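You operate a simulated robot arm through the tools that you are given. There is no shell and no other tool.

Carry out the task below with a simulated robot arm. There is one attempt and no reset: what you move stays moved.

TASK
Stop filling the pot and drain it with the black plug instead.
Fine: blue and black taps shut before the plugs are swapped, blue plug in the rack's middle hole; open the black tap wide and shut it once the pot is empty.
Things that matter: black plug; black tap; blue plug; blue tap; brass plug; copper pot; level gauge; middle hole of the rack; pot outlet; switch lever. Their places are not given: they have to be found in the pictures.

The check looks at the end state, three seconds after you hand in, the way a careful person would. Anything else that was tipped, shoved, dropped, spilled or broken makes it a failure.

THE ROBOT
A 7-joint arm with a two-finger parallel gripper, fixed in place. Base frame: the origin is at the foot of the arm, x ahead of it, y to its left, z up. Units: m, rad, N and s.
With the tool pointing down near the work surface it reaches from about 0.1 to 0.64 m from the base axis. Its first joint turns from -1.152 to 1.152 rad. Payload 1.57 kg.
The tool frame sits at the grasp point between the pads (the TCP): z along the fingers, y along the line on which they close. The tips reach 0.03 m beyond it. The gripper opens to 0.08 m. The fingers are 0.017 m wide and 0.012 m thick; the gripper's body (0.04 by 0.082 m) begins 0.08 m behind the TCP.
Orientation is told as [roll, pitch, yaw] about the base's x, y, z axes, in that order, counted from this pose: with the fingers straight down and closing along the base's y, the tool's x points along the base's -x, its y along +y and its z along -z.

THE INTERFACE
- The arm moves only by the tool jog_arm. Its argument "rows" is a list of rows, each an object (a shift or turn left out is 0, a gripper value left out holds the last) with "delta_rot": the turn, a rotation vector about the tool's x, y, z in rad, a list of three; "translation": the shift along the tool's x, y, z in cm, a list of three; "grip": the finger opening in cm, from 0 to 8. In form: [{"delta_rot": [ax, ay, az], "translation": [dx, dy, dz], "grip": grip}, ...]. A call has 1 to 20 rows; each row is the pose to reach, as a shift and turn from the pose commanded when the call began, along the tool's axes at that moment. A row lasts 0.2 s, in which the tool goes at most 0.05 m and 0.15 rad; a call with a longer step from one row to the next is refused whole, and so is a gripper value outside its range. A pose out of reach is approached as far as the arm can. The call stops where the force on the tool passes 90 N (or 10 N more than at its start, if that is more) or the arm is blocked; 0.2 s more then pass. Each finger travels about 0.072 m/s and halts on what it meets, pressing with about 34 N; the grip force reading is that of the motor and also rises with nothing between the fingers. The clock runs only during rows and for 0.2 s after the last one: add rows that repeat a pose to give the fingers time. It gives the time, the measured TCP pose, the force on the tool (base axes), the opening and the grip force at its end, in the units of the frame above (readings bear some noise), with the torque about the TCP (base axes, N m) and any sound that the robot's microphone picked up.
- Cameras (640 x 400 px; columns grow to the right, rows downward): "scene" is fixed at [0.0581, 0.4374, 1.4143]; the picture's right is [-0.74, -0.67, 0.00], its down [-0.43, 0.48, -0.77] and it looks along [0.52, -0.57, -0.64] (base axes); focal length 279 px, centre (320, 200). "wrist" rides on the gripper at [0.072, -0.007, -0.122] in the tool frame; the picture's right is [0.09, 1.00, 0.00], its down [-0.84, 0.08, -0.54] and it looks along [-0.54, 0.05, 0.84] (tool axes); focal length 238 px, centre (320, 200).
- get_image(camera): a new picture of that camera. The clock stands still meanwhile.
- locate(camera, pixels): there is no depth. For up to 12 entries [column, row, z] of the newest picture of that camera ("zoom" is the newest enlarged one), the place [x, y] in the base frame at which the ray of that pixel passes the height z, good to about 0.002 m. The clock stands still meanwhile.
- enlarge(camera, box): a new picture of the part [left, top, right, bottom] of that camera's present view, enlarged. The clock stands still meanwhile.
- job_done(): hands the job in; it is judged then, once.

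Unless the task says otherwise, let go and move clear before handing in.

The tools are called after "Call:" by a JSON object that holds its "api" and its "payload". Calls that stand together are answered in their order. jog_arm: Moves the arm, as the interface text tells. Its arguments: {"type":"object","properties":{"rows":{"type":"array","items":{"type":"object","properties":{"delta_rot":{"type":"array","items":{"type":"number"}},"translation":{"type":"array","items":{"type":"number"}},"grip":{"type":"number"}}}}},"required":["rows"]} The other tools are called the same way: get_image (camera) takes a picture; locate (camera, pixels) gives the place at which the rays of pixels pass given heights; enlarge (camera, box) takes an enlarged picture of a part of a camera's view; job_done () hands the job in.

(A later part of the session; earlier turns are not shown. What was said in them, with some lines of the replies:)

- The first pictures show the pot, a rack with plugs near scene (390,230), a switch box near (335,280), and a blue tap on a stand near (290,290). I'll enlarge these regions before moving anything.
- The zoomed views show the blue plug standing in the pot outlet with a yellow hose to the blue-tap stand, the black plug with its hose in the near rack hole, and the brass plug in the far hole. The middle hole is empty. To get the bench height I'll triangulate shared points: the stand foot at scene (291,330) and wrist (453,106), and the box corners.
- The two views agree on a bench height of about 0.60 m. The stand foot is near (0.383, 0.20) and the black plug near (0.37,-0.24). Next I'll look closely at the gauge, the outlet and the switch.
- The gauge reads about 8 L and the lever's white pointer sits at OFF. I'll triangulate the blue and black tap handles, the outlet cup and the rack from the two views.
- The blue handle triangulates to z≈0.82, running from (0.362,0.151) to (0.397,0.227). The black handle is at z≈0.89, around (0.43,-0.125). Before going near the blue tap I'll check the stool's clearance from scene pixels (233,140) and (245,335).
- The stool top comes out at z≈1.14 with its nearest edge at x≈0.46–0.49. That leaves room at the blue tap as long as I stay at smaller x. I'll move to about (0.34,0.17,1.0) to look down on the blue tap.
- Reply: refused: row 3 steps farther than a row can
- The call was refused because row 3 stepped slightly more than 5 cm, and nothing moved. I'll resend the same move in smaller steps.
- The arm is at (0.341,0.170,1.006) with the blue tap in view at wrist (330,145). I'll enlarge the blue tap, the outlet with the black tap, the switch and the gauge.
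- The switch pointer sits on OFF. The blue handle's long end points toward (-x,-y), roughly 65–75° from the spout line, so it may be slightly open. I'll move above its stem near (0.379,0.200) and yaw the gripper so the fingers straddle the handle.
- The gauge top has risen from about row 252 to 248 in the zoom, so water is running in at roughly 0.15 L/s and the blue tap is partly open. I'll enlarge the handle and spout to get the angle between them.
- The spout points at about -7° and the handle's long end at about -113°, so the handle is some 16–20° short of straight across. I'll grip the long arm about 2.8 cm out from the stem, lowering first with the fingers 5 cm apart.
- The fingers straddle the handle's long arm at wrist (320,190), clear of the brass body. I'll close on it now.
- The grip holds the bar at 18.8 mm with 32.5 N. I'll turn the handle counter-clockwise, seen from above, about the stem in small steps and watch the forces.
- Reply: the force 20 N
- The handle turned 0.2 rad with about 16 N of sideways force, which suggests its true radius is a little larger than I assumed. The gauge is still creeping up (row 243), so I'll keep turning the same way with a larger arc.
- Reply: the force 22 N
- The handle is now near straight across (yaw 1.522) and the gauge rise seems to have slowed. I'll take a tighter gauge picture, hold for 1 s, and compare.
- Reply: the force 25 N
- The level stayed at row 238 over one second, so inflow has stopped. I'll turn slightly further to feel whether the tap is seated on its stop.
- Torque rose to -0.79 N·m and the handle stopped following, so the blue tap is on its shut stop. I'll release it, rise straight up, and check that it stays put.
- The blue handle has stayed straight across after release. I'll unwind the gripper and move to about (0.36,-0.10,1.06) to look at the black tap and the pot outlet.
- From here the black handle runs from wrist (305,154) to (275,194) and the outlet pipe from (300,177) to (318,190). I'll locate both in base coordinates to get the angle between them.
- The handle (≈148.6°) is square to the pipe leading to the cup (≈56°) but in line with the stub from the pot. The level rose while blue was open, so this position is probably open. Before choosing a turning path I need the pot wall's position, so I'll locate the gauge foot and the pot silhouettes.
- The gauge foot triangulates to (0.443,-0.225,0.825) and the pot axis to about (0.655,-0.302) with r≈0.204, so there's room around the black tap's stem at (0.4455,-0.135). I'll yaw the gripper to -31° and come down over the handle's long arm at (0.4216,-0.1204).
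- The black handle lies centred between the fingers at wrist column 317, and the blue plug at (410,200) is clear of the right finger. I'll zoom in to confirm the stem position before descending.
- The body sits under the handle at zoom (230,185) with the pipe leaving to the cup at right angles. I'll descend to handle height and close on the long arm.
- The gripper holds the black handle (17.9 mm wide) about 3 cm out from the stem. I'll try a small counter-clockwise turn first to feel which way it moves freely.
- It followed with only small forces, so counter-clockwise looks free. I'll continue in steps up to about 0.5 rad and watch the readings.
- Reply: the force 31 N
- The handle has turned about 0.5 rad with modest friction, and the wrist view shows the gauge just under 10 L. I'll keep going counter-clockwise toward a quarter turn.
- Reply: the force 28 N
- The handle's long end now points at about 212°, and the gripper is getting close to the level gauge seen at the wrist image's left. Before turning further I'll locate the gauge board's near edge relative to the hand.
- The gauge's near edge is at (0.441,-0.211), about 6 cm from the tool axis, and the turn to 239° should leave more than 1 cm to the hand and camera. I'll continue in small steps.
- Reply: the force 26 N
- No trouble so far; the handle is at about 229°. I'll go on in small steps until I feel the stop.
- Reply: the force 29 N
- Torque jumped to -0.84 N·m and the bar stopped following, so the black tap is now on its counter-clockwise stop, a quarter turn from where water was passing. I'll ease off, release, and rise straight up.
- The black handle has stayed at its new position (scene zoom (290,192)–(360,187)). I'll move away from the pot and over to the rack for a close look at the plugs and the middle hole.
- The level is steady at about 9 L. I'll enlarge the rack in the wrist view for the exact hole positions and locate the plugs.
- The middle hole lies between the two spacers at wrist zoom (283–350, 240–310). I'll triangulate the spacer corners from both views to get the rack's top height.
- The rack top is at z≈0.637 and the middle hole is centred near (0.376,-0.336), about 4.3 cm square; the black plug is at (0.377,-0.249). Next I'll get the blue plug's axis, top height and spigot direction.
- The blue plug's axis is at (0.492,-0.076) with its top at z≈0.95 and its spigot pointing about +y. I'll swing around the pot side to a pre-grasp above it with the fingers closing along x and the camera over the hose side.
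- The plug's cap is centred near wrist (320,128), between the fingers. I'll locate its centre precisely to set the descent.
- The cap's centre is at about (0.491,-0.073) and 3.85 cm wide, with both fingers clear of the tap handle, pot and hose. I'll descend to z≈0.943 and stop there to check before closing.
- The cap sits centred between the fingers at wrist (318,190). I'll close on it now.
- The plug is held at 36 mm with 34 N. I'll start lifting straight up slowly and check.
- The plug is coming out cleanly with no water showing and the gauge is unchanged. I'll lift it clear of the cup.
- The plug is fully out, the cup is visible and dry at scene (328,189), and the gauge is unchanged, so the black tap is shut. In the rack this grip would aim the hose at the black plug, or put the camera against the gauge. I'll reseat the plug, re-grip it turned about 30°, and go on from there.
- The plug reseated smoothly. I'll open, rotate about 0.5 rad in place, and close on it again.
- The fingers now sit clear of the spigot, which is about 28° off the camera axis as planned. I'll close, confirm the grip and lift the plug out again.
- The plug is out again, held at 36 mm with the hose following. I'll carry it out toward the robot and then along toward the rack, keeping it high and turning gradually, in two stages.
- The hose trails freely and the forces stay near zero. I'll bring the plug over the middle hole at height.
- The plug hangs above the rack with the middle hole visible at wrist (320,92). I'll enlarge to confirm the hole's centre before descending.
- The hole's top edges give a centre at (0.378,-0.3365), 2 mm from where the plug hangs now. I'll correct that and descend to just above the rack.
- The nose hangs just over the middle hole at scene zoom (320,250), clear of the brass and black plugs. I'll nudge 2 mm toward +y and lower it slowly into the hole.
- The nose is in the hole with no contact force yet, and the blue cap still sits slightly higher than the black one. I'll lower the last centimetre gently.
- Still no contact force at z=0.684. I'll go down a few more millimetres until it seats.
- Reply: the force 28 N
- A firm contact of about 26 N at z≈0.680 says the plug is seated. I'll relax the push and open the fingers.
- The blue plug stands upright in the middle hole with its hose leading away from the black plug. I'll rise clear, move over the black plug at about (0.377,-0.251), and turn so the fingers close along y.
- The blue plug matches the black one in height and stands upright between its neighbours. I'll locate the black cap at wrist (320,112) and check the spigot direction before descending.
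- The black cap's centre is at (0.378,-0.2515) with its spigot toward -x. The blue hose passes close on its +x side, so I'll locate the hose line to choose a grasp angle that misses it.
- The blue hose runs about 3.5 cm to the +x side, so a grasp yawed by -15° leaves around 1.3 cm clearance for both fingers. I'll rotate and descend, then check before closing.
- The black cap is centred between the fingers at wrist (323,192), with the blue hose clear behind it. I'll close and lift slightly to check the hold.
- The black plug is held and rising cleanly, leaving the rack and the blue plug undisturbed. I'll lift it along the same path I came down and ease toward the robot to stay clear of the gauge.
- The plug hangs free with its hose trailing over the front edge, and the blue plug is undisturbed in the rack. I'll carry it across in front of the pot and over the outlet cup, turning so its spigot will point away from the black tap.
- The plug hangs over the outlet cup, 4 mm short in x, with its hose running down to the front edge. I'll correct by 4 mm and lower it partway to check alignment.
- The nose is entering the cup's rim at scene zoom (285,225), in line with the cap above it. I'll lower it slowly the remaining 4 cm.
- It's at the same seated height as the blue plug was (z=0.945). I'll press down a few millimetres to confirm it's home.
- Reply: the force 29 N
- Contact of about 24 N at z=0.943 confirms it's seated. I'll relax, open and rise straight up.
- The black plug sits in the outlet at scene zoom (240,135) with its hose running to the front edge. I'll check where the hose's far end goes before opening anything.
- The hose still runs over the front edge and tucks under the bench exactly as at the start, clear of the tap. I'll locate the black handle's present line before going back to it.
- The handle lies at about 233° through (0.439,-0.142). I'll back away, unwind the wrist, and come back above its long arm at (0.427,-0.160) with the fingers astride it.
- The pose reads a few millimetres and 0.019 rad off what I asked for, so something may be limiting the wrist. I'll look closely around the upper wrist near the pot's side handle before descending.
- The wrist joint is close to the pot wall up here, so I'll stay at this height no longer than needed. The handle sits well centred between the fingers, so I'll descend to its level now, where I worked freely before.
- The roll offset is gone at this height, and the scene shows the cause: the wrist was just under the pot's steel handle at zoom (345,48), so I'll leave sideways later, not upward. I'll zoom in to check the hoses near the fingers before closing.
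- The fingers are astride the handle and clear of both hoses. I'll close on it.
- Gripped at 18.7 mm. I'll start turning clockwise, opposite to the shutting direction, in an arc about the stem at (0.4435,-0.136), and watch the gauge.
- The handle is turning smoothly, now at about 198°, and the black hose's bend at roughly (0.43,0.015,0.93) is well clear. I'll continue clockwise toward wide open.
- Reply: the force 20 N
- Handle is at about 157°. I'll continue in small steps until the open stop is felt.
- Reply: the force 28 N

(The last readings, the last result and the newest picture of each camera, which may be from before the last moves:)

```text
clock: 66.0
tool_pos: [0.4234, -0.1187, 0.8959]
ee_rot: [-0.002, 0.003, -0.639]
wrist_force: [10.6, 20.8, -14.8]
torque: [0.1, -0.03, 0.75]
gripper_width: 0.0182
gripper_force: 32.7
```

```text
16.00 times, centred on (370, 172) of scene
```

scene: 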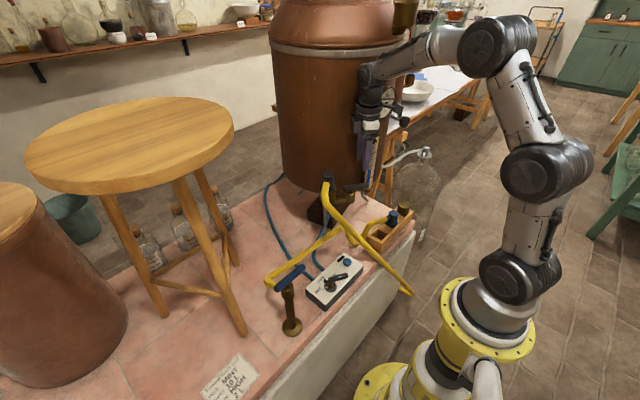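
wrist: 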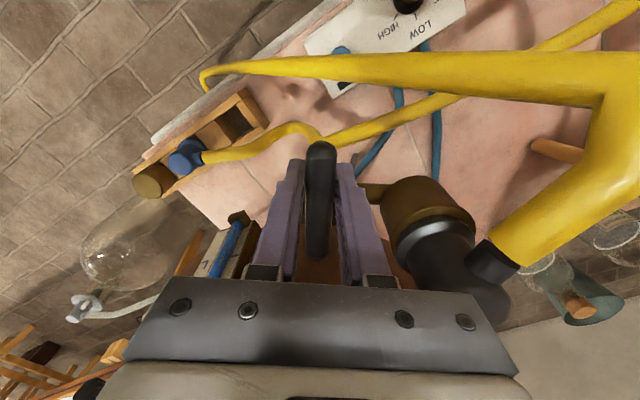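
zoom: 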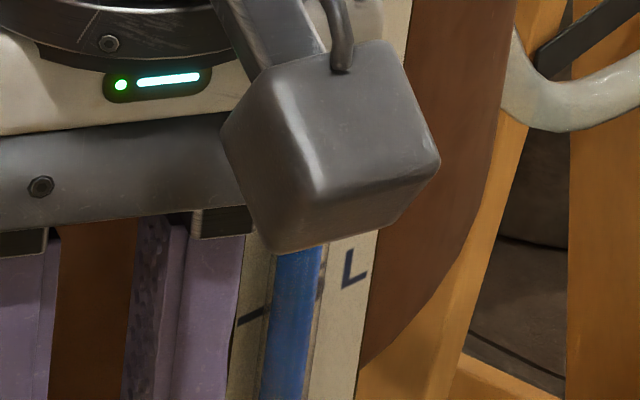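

Torque of +0.75 N·m with the bar no longer following means the tap is on its open stop. I'll ease the wind-up slightly, hold it, and watch the gauge through the wrist camera at (228,245).

Call:
{"api": "enlarge", "payload": {"camera": "wrist", "box": [180, 200, 270, 280]}}

Call:
{"api": "jog_arm", "payload": {"rows": [{"translation": [0, -0.05, 0], "delta_rot": [0, 0, -0.04]}, {"translation": [0, -0.05, 0], "delta_rot": [0, 0, -0.04]}, {"translation": [0, -0.05, 0], "delta_rot": [0, 0, -0.04]}, {"translation": [0, -0.05, 0], "delta_rot": [0, 0, -0.04]}, {"translation": [0, -0.05, 0], "delta_rot": [0, 0, -0.04]}, {"translation": [0, -0.05, 0], "delta_rot": [0, 0, -0.04]}, {"translation": [0, -0.05, 0], "delta_rot": [0, 0, -0.04]}, {"translation": [0, -0.05, 0], "delta_rot": [0, 0, -0.04]}, {"translation": [0, -0.05, 0], "delta_rot": [0, 0, -0.04]}, {"translation": [0, -0.05, 0], "delta_rot": [0, 0, -0.04]}]}}

Call:
{"api": "enlarge", "payload": {"camera": "wrist", "box": [180, 200, 270, 280]}}

Call:
{"api": "get_image", "payload": {"camera": "scene"}}

```text
5.00 times, centred on (225, 240) of wrist
```

zoom: 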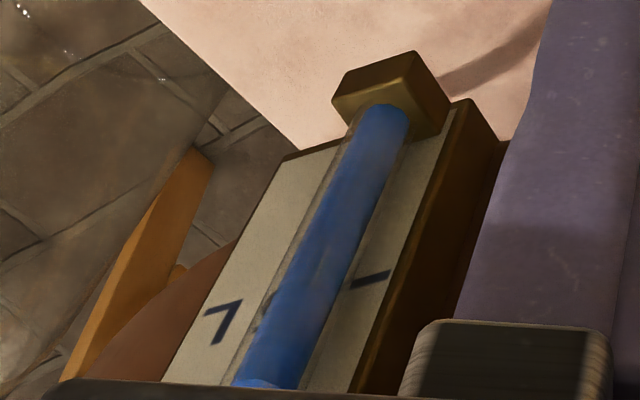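

```text
clock: 68.2
tool_pos: [0.4213, -0.1202, 0.8962]
ee_rot: [-0.001, 0.002, -0.6]
wrist_force: [2.8, 17.4, -22.5]
torque: [0.16, 0.19, 0.52]
gripper_width: 0.0183
gripper_force: 32.7
```

```text
5.00 times, centred on (225, 240) of wrist
```

zoom: 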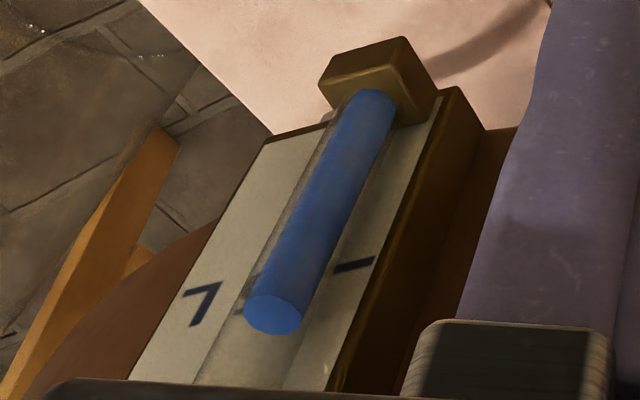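

```text
taken
```

scene: 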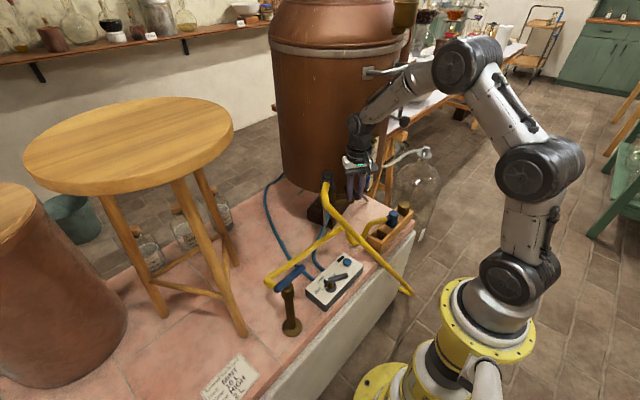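

The gauge is falling fast, now near 6 L, and there's no leak around the black plug. I'll keep holding it open and watch.

Call:
{"api": "jog_arm", "payload": {"rows": [{"grip": 1.5}, {"grip": 1.5}, {"grip": 1.5}, {"grip": 1.5}, {"grip": 1.5}, {"grip": 1.5}, {"grip": 1.5}, {"grip": 1.5}, {"grip": 1.5}, {"grip": 1.5}, {"grip": 1.5}, {"grip": 1.5}, {"grip": 1.5}, {"grip": 1.5}, {"grip": 1.5}]}}

Call:
{"api": "enlarge", "payload": {"camera": "wrist", "box": [180, 200, 270, 280]}}

Call:
{"api": "enlarge", "payload": {"camera": "scene", "box": [290, 150, 420, 310]}}

```text
clock: 71.4
tool_pos: [0.4212, -0.1191, 0.8973]
ee_rot: [0.0, 0.002, -0.6]
wrist_force: [1.4, 21.1, -19.4]
torque: [0.14, 0.13, 0.57]
gripper_width: 0.0181
gripper_force: 32.5
```

```text
5.00 times, centred on (225, 240) of wrist
```

zoom: 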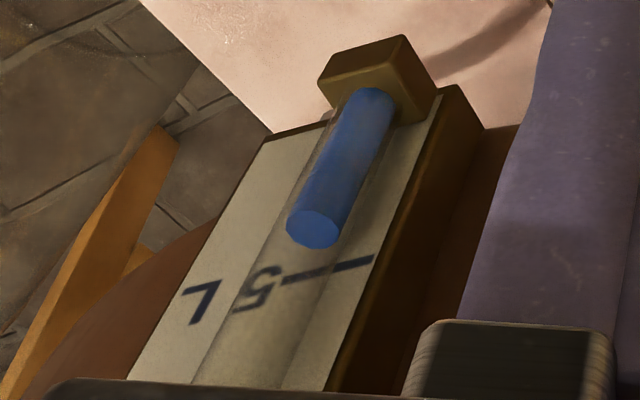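

```text
2.50 times, centred on (355, 230) of scene
```

zoom: 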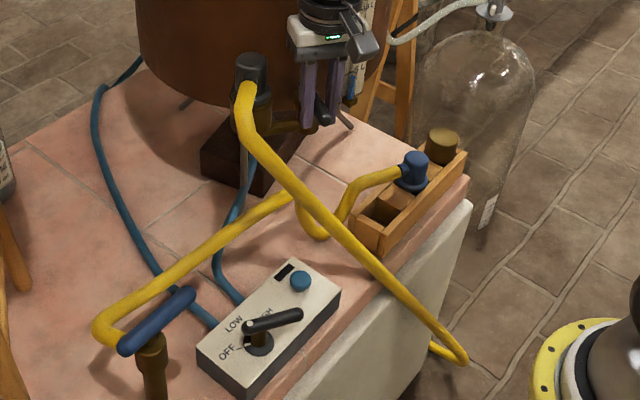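

The level is down to about 4 L with everything dry on the bench. I'll wait longer.

Call:
{"api": "jog_arm", "payload": {"rows": [{"grip": 1.5}, {"grip": 1.5}, {"grip": 1.5}, {"grip": 1.5}, {"grip": 1.5}, {"grip": 1.5}, {"grip": 1.5}, {"grip": 1.5}, {"grip": 1.5}, {"grip": 1.5}, {"grip": 1.5}, {"grip": 1.5}, {"grip": 1.5}, {"grip": 1.5}, {"grip": 1.5}, {"grip": 1.5}, {"grip": 1.5}, {"grip": 1.5}, {"grip": 1.5}, {"grip": 1.5}]}}

Call:
{"api": "enlarge", "payload": {"camera": "wrist", "box": [180, 200, 270, 280]}}

```text
clock: 75.6
tool_pos: [0.4231, -0.1189, 0.897]
ee_rot: [0.0, 0.002, -0.601]
wrist_force: [1.0, 22.0, -17.4]
torque: [0.16, 0.11, 0.56]
gripper_width: 0.0181
gripper_force: 32.4
```

```text
5.00 times, centred on (225, 240) of wrist
```

zoom: 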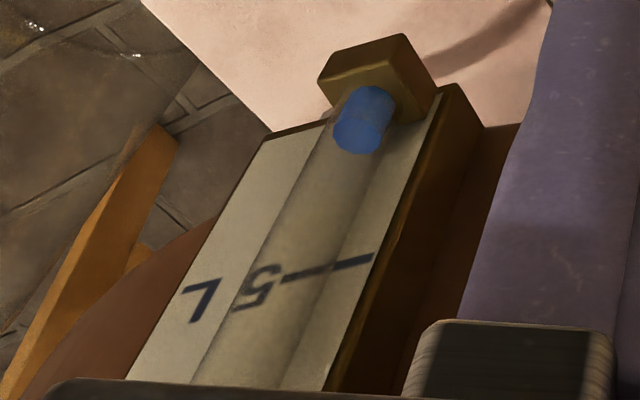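

The gauge is nearly down to its foot, roughly 1.5 L. I'll wait on.

Call:
{"api": "jog_arm", "payload": {"rows": [{"grip": 1.5}, {"grip": 1.5}, {"grip": 1.5}, {"grip": 1.5}, {"grip": 1.5}, {"grip": 1.5}, {"grip": 1.5}, {"grip": 1.5}, {"grip": 1.5}, {"grip": 1.5}, {"grip": 1.5}, {"grip": 1.5}, {"grip": 1.5}, {"grip": 1.5}, {"grip": 1.5}, {"grip": 1.5}, {"grip": 1.5}, {"grip": 1.5}]}}

Call:
{"api": "enlarge", "payload": {"camera": "wrist", "box": [180, 200, 270, 280]}}

```text
clock: 79.4
tool_pos: [0.4232, -0.1201, 0.8966]
ee_rot: [0.0, -0.001, -0.6]
wrist_force: [0.9, 21.9, -13.4]
torque: [0.17, 0.05, 0.58]
gripper_width: 0.0181
gripper_force: 32.7
```

```text
5.00 times, centred on (225, 240) of wrist
```

zoom: 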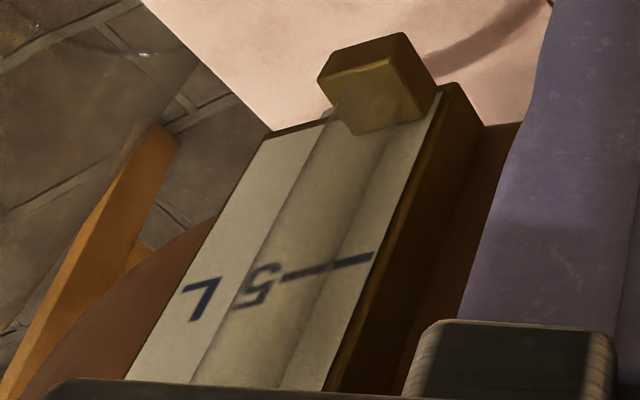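

No blue shows above the gauge's foot now. I'll give it a few more seconds so the last of the water behind the bracket runs out, then check from the scene side too.

Call:
{"api": "jog_arm", "payload": {"rows": [{"grip": 1.5}, {"grip": 1.5}, {"grip": 1.5}, {"grip": 1.5}, {"grip": 1.5}, {"grip": 1.5}, {"grip": 1.5}, {"grip": 1.5}, {"grip": 1.5}, {"grip": 1.5}, {"grip": 1.5}, {"grip": 1.5}, {"grip": 1.5}, {"grip": 1.5}, {"grip": 1.5}, {"grip": 1.5}, {"grip": 1.5}, {"grip": 1.5}]}}

Call:
{"api": "enlarge", "payload": {"camera": "scene", "box": [350, 160, 390, 200]}}

Call:
{"api": "get_image", "payload": {"camera": "wrist"}}

```text
clock: 83.2
tool_pos: [0.4227, -0.119, 0.8966]
ee_rot: [0.003, 0.001, -0.601]
wrist_force: [3.9, 20.8, -10.0]
torque: [0.12, 0.02, 0.59]
gripper_width: 0.0182
gripper_force: 33.1
```

```text
10.00 times, centred on (370, 180) of scene
```

zoom: 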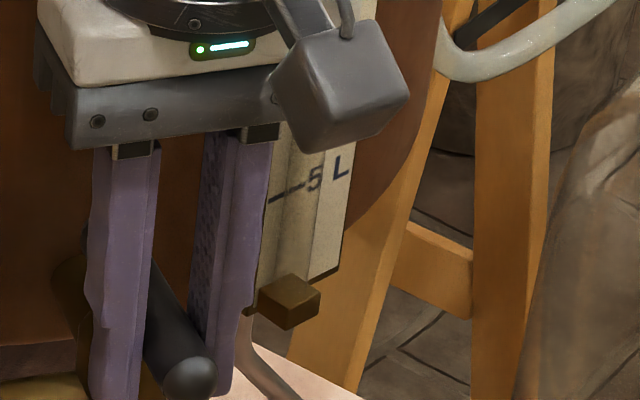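

```text
taken
```

wrist: 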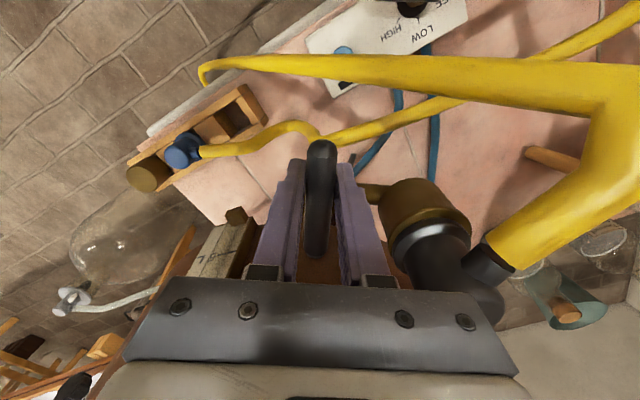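

Both views show the gauge empty down to its foot. Now I'll turn the black tap counter-clockwise back to shut along the same arc as before.

Call:
{"api": "jog_arm", "payload": {"rows": [{"translation": [-0.02, -0.34, 0], "delta_rot": [0, 0, -0.12]}, {"translation": [-0.08, -0.67, 0], "delta_rot": [0, 0, -0.24]}, {"translation": [-0.18, -0.99, 0], "delta_rot": [0, 0, -0.36]}, {"translation": [-0.32, -1.29, 0], "delta_rot": [0, 0, -0.48]}, {"translation": [-0.49, -1.58, 0], "delta_rot": [0, 0, -0.6]}, {"translation": [-0.7, -1.85, 0], "delta_rot": [0, 0, -0.72]}]}}

Call:
{"api": "get_image", "payload": {"camera": "wrist"}}

```text
clock: 84.6
tool_pos: [0.4183, -0.1398, 0.8962]
ee_rot: [-0.001, -0.002, 0.122]
wrist_force: [9.7, 22.1, -13.2]
torque: [0.14, -0.59, 0.57]
gripper_width: 0.0183
gripper_force: 33.1
```

```text
taken
```

wrist: 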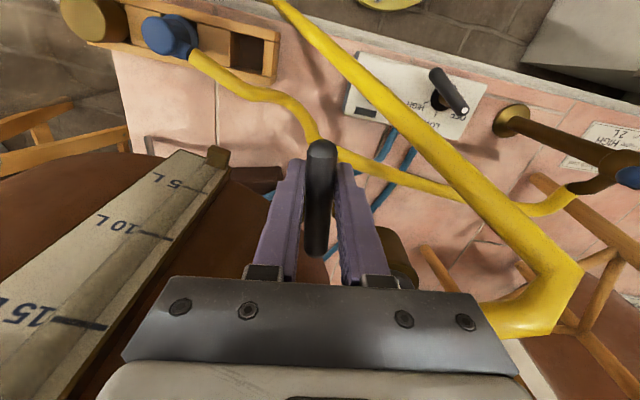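

The whole gauge reads empty at the wrist image's left. I'll continue counter-clockwise.

Call:
{"api": "jog_arm", "payload": {"rows": [{"translation": [-0.02, -0.31, 0], "delta_rot": [0, 0, -0.12]}, {"translation": [-0.07, -0.62, 0], "delta_rot": [0, 0, -0.24]}, {"translation": [-0.17, -0.92, 0], "delta_rot": [0, 0, -0.36]}, {"translation": [-0.29, -1.2, 0], "delta_rot": [0, 0, -0.48]}, {"translation": [-0.45, -1.47, 0], "delta_rot": [0, 0, -0.6]}, {"translation": [-0.6, -1.66, 0], "delta_rot": [0, 0, -0.69]}]}}

Call:
{"api": "get_image", "payload": {"camera": "wrist"}}

```text
clock: 86.0
tool_pos: [0.4271, -0.1574, 0.8977]
ee_rot: [-0.006, 0.0, 0.811]
wrist_force: [13.4, -0.9, -5.0]
torque: [0.0, -0.11, -0.36]
gripper_width: 0.0175
gripper_force: 32.4
```

```text
taken
```

wrist: 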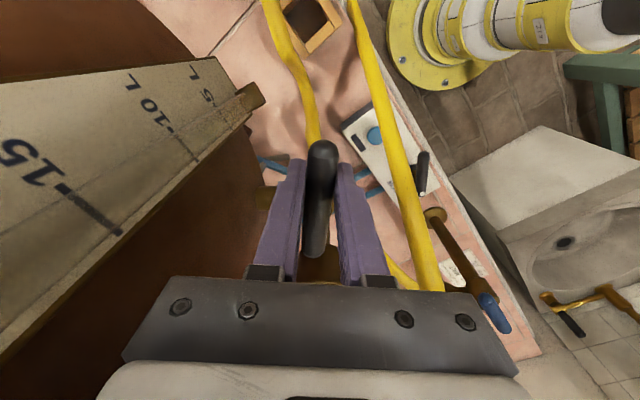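

At about 226° now. I'll go the last few degrees until I feel the shut stop again.

Call:
{"api": "jog_arm", "payload": {"rows": [{"translation": [-0.01, -0.22, 0], "delta_rot": [0, 0, -0.08]}, {"translation": [-0.03, -0.43, 0], "delta_rot": [0, 0, -0.16]}, {"translation": [-0.07, -0.6, 0], "delta_rot": [0, 0, -0.24]}]}}

Call:
{"api": "get_image", "payload": {"camera": "wrist"}}

```text
clock: 86.8
tool_pos: [0.4295, -0.1613, 0.8966]
ee_rot: [0.001, 0.002, 1.049]
wrist_force: [7.4, -12.3, -1.6]
torque: [0.0, -0.16, -0.83]
gripper_width: 0.0191
gripper_force: 33.7
```

```text
taken
```

wrist: 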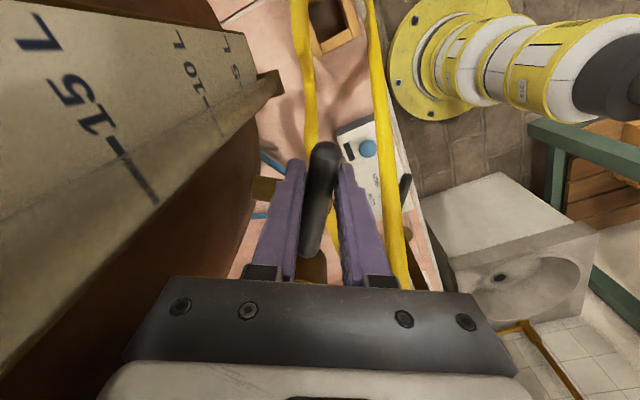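

The shut stop is felt again (torque -0.83 N·m, bar no longer following). I'll ease off, release, rise just enough to clear the bar, and back out away from the pot.

Call:
{"api": "jog_arm", "payload": {"rows": [{"translation": [0, 0.08, 0], "delta_rot": [0, 0, 0.07]}, {"translation": [0, 0.08, 0], "delta_rot": [0, 0, 0.07], "grip": 4}, {"translation": [0, 0.08, 0], "delta_rot": [0, 0, 0.07], "grip": 4}, {"translation": [0, 0.08, -2.5], "delta_rot": [0, 0, 0.07]}, {"translation": [0, 0.08, -5.2], "delta_rot": [0, 0, 0.07]}, {"translation": [2, 3.5, -5.2], "delta_rot": [0, 0, 0.07]}, {"translation": [4, 6.9, -6.5], "delta_rot": [0, 0, 0.07]}, {"translation": [5, 8.7, -9], "delta_rot": [0, 0, 0.07]}]}}

Call:
{"api": "get_image", "payload": {"camera": "wrist"}}

Call:
{"api": "get_image", "payload": {"camera": "scene"}}

Call:
{"api": "enlarge", "payload": {"camera": "scene", "box": [310, 150, 390, 240]}}

```text
clock: 88.6
tool_pos: [0.3287, -0.1609, 0.9884]
ee_rot: [0.002, 0.0, 0.979]
wrist_force: [-0.1, 0.5, 0.5]
torque: [-0.03, 0.01, 0.03]
gripper_width: 0.0399
gripper_force: 0.0
```

```text
taken
```

wrist: 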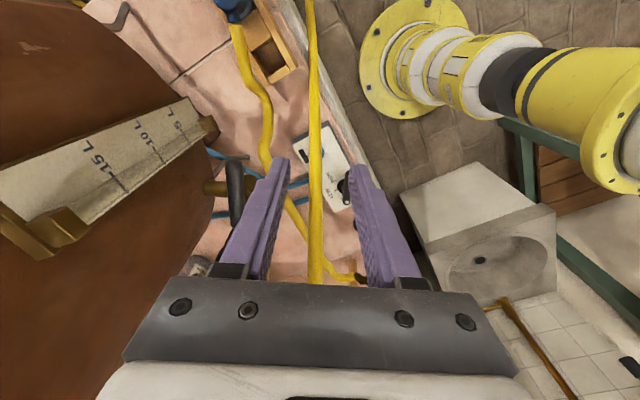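

```text
taken
```

scene: 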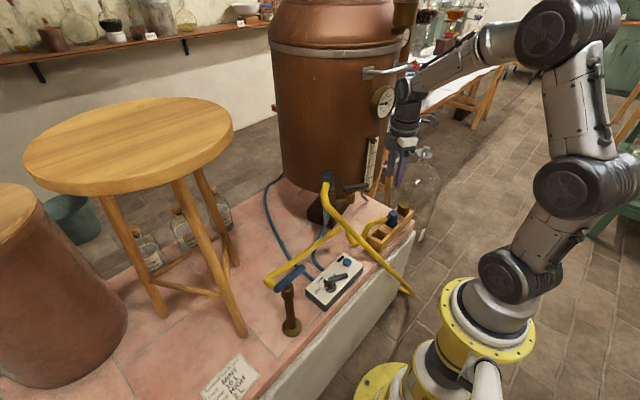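

```text
4.44 times, centred on (350, 195) of scene
```

zoom: 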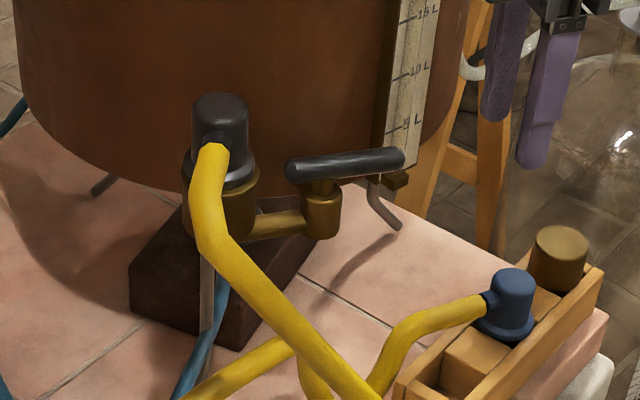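

The black tap handle rests in its shut position, the gauge is empty, and the black plug sits in the outlet. I'll unwind the wrist and move back to about the starting pose, clear of everything, then do a final inspection.

Call:
{"api": "jog_arm", "payload": {"rows": [{"translation": [0.5, 0, -2.6], "delta_rot": [0, 0, 0.14]}, {"translation": [1, 0, -5.2], "delta_rot": [0, 0, 0.28]}, {"translation": [1.5, 0, -7.8], "delta_rot": [0, 0, 0.42]}, {"translation": [2, 0, -10.4], "delta_rot": [0, 0, 0.56]}, {"translation": [2, 0, -13], "delta_rot": [0, 0, 0.7]}, {"translation": [2, 0, -15.6], "delta_rot": [0, 0, 0.84]}, {"translation": [2, 0, -18.2], "delta_rot": [0, 0, 0.975]}, {"translation": [2, 0, -18.2], "delta_rot": [0, 0, 0.975]}]}}

Call:
{"api": "get_image", "payload": {"camera": "wrist"}}

Call:
{"api": "get_image", "payload": {"camera": "scene"}}

Call:
{"api": "enlarge", "payload": {"camera": "scene", "box": [250, 160, 430, 345]}}

Call:
{"api": "enlarge", "payload": {"camera": "wrist", "box": [200, 10, 560, 235]}}

Call:
{"api": "enlarge", "payload": {"camera": "scene", "box": [355, 130, 390, 195]}}

```text
clock: 90.4
tool_pos: [0.3201, -0.1765, 1.1715]
ee_rot: [0.0, 0.002, 0.003]
wrist_force: [0.5, 0.1, -0.3]
torque: [-0.03, 0.0, 0.05]
gripper_width: 0.0398
gripper_force: 0.1
```

```text
taken
```

wrist: 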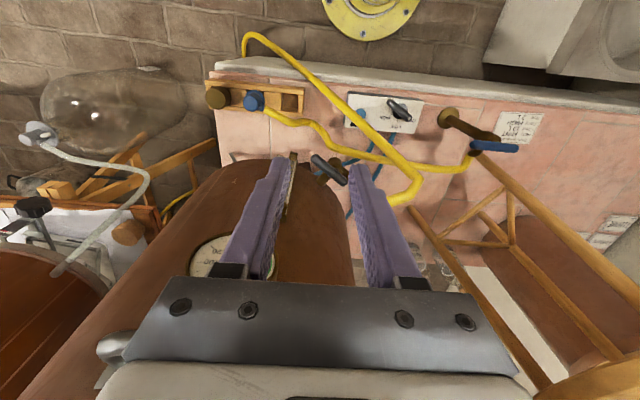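

```text
taken
```

scene: 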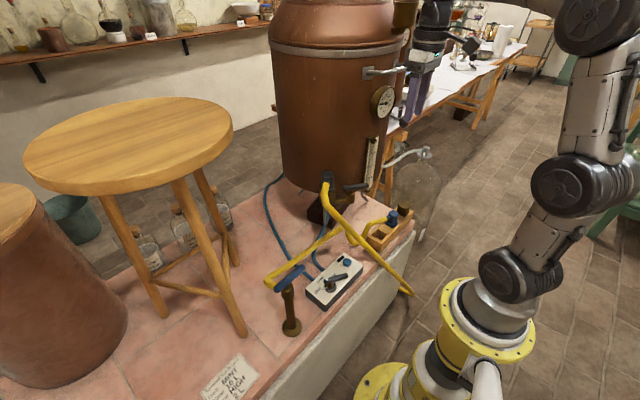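

```text
2.16 times, centred on (340, 252) of scene
```

zoom: 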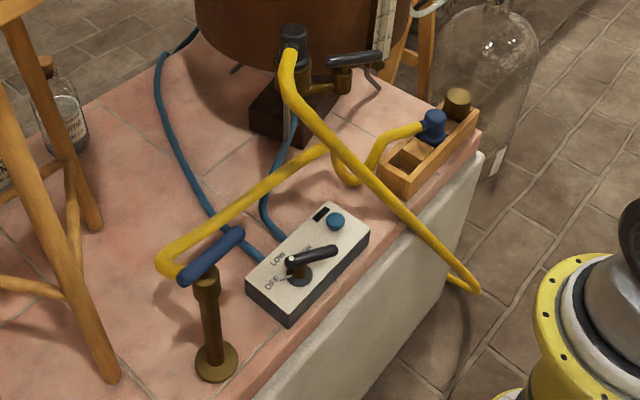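

```text
1.78 times, centred on (380, 122) of wrist
```

zoom: 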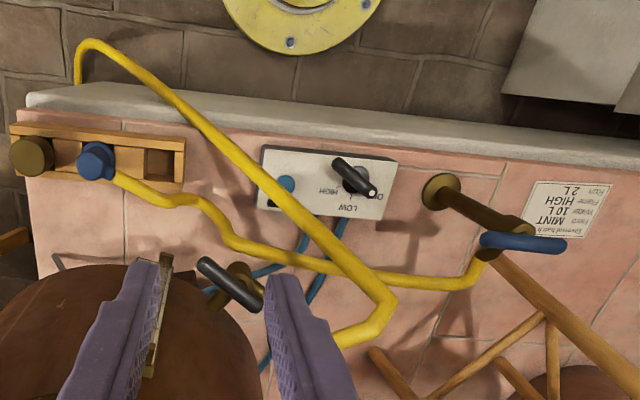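

```text
6.15 times, centred on (372, 162) of scene
```

zoom: 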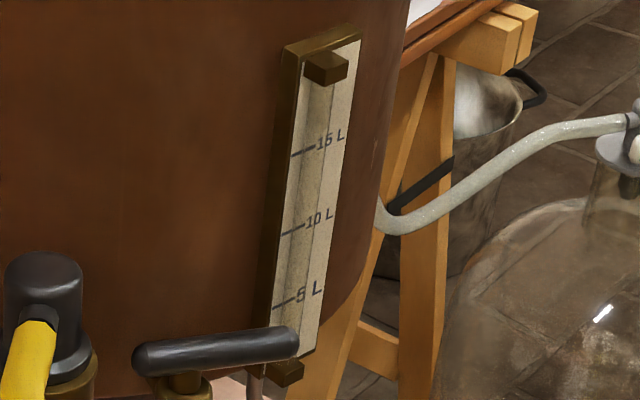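

The last pictures show the gauge empty, the black plug seated in the outlet with its tap shut, and the blue plug upright in the rack's middle hole. The blue tap is straight across on its stop, the lever is still at OFF, the bench is dry, and the arm is clear. I'm handing in.

Call:
{"api": "job_done", "payload": {}}

```text
The job is handed in.
```

The pot has stopped filling and is now empty, drained through the black plug. I've handed the job in. I haven't seen the verdict.

- **Taps:** I shut the blue tap first, and the gauge stopped rising at about 9 L. Then I shut the black tap, before touching either plug.
- **Plugs:** the blue plug stands upright in the rack's middle hole. The black plug is seated in the pot outlet. The brass plug was not touched.
- **Draining:** I turned the black tap to its open stop and held it there until the gauge showed nothing above its foot. I waited about 4 s more, then turned it back to its shut stop.
- **Rest of the bench:** the switch lever is still at OFF. No water showed on the bench, and the black hose still tucks under the front edge as at the start.

- **Re-grip:** I put the blue plug back in the outlet once, with both taps shut, so that its hose would not point at the black plug in the rack.
- **Pot handle:** while I was getting into position to open the black tap, the wrist came right up under the pot's steel side handle and may have touched it lightly. The force readings stayed low, and I saw nothing moved afterwards.
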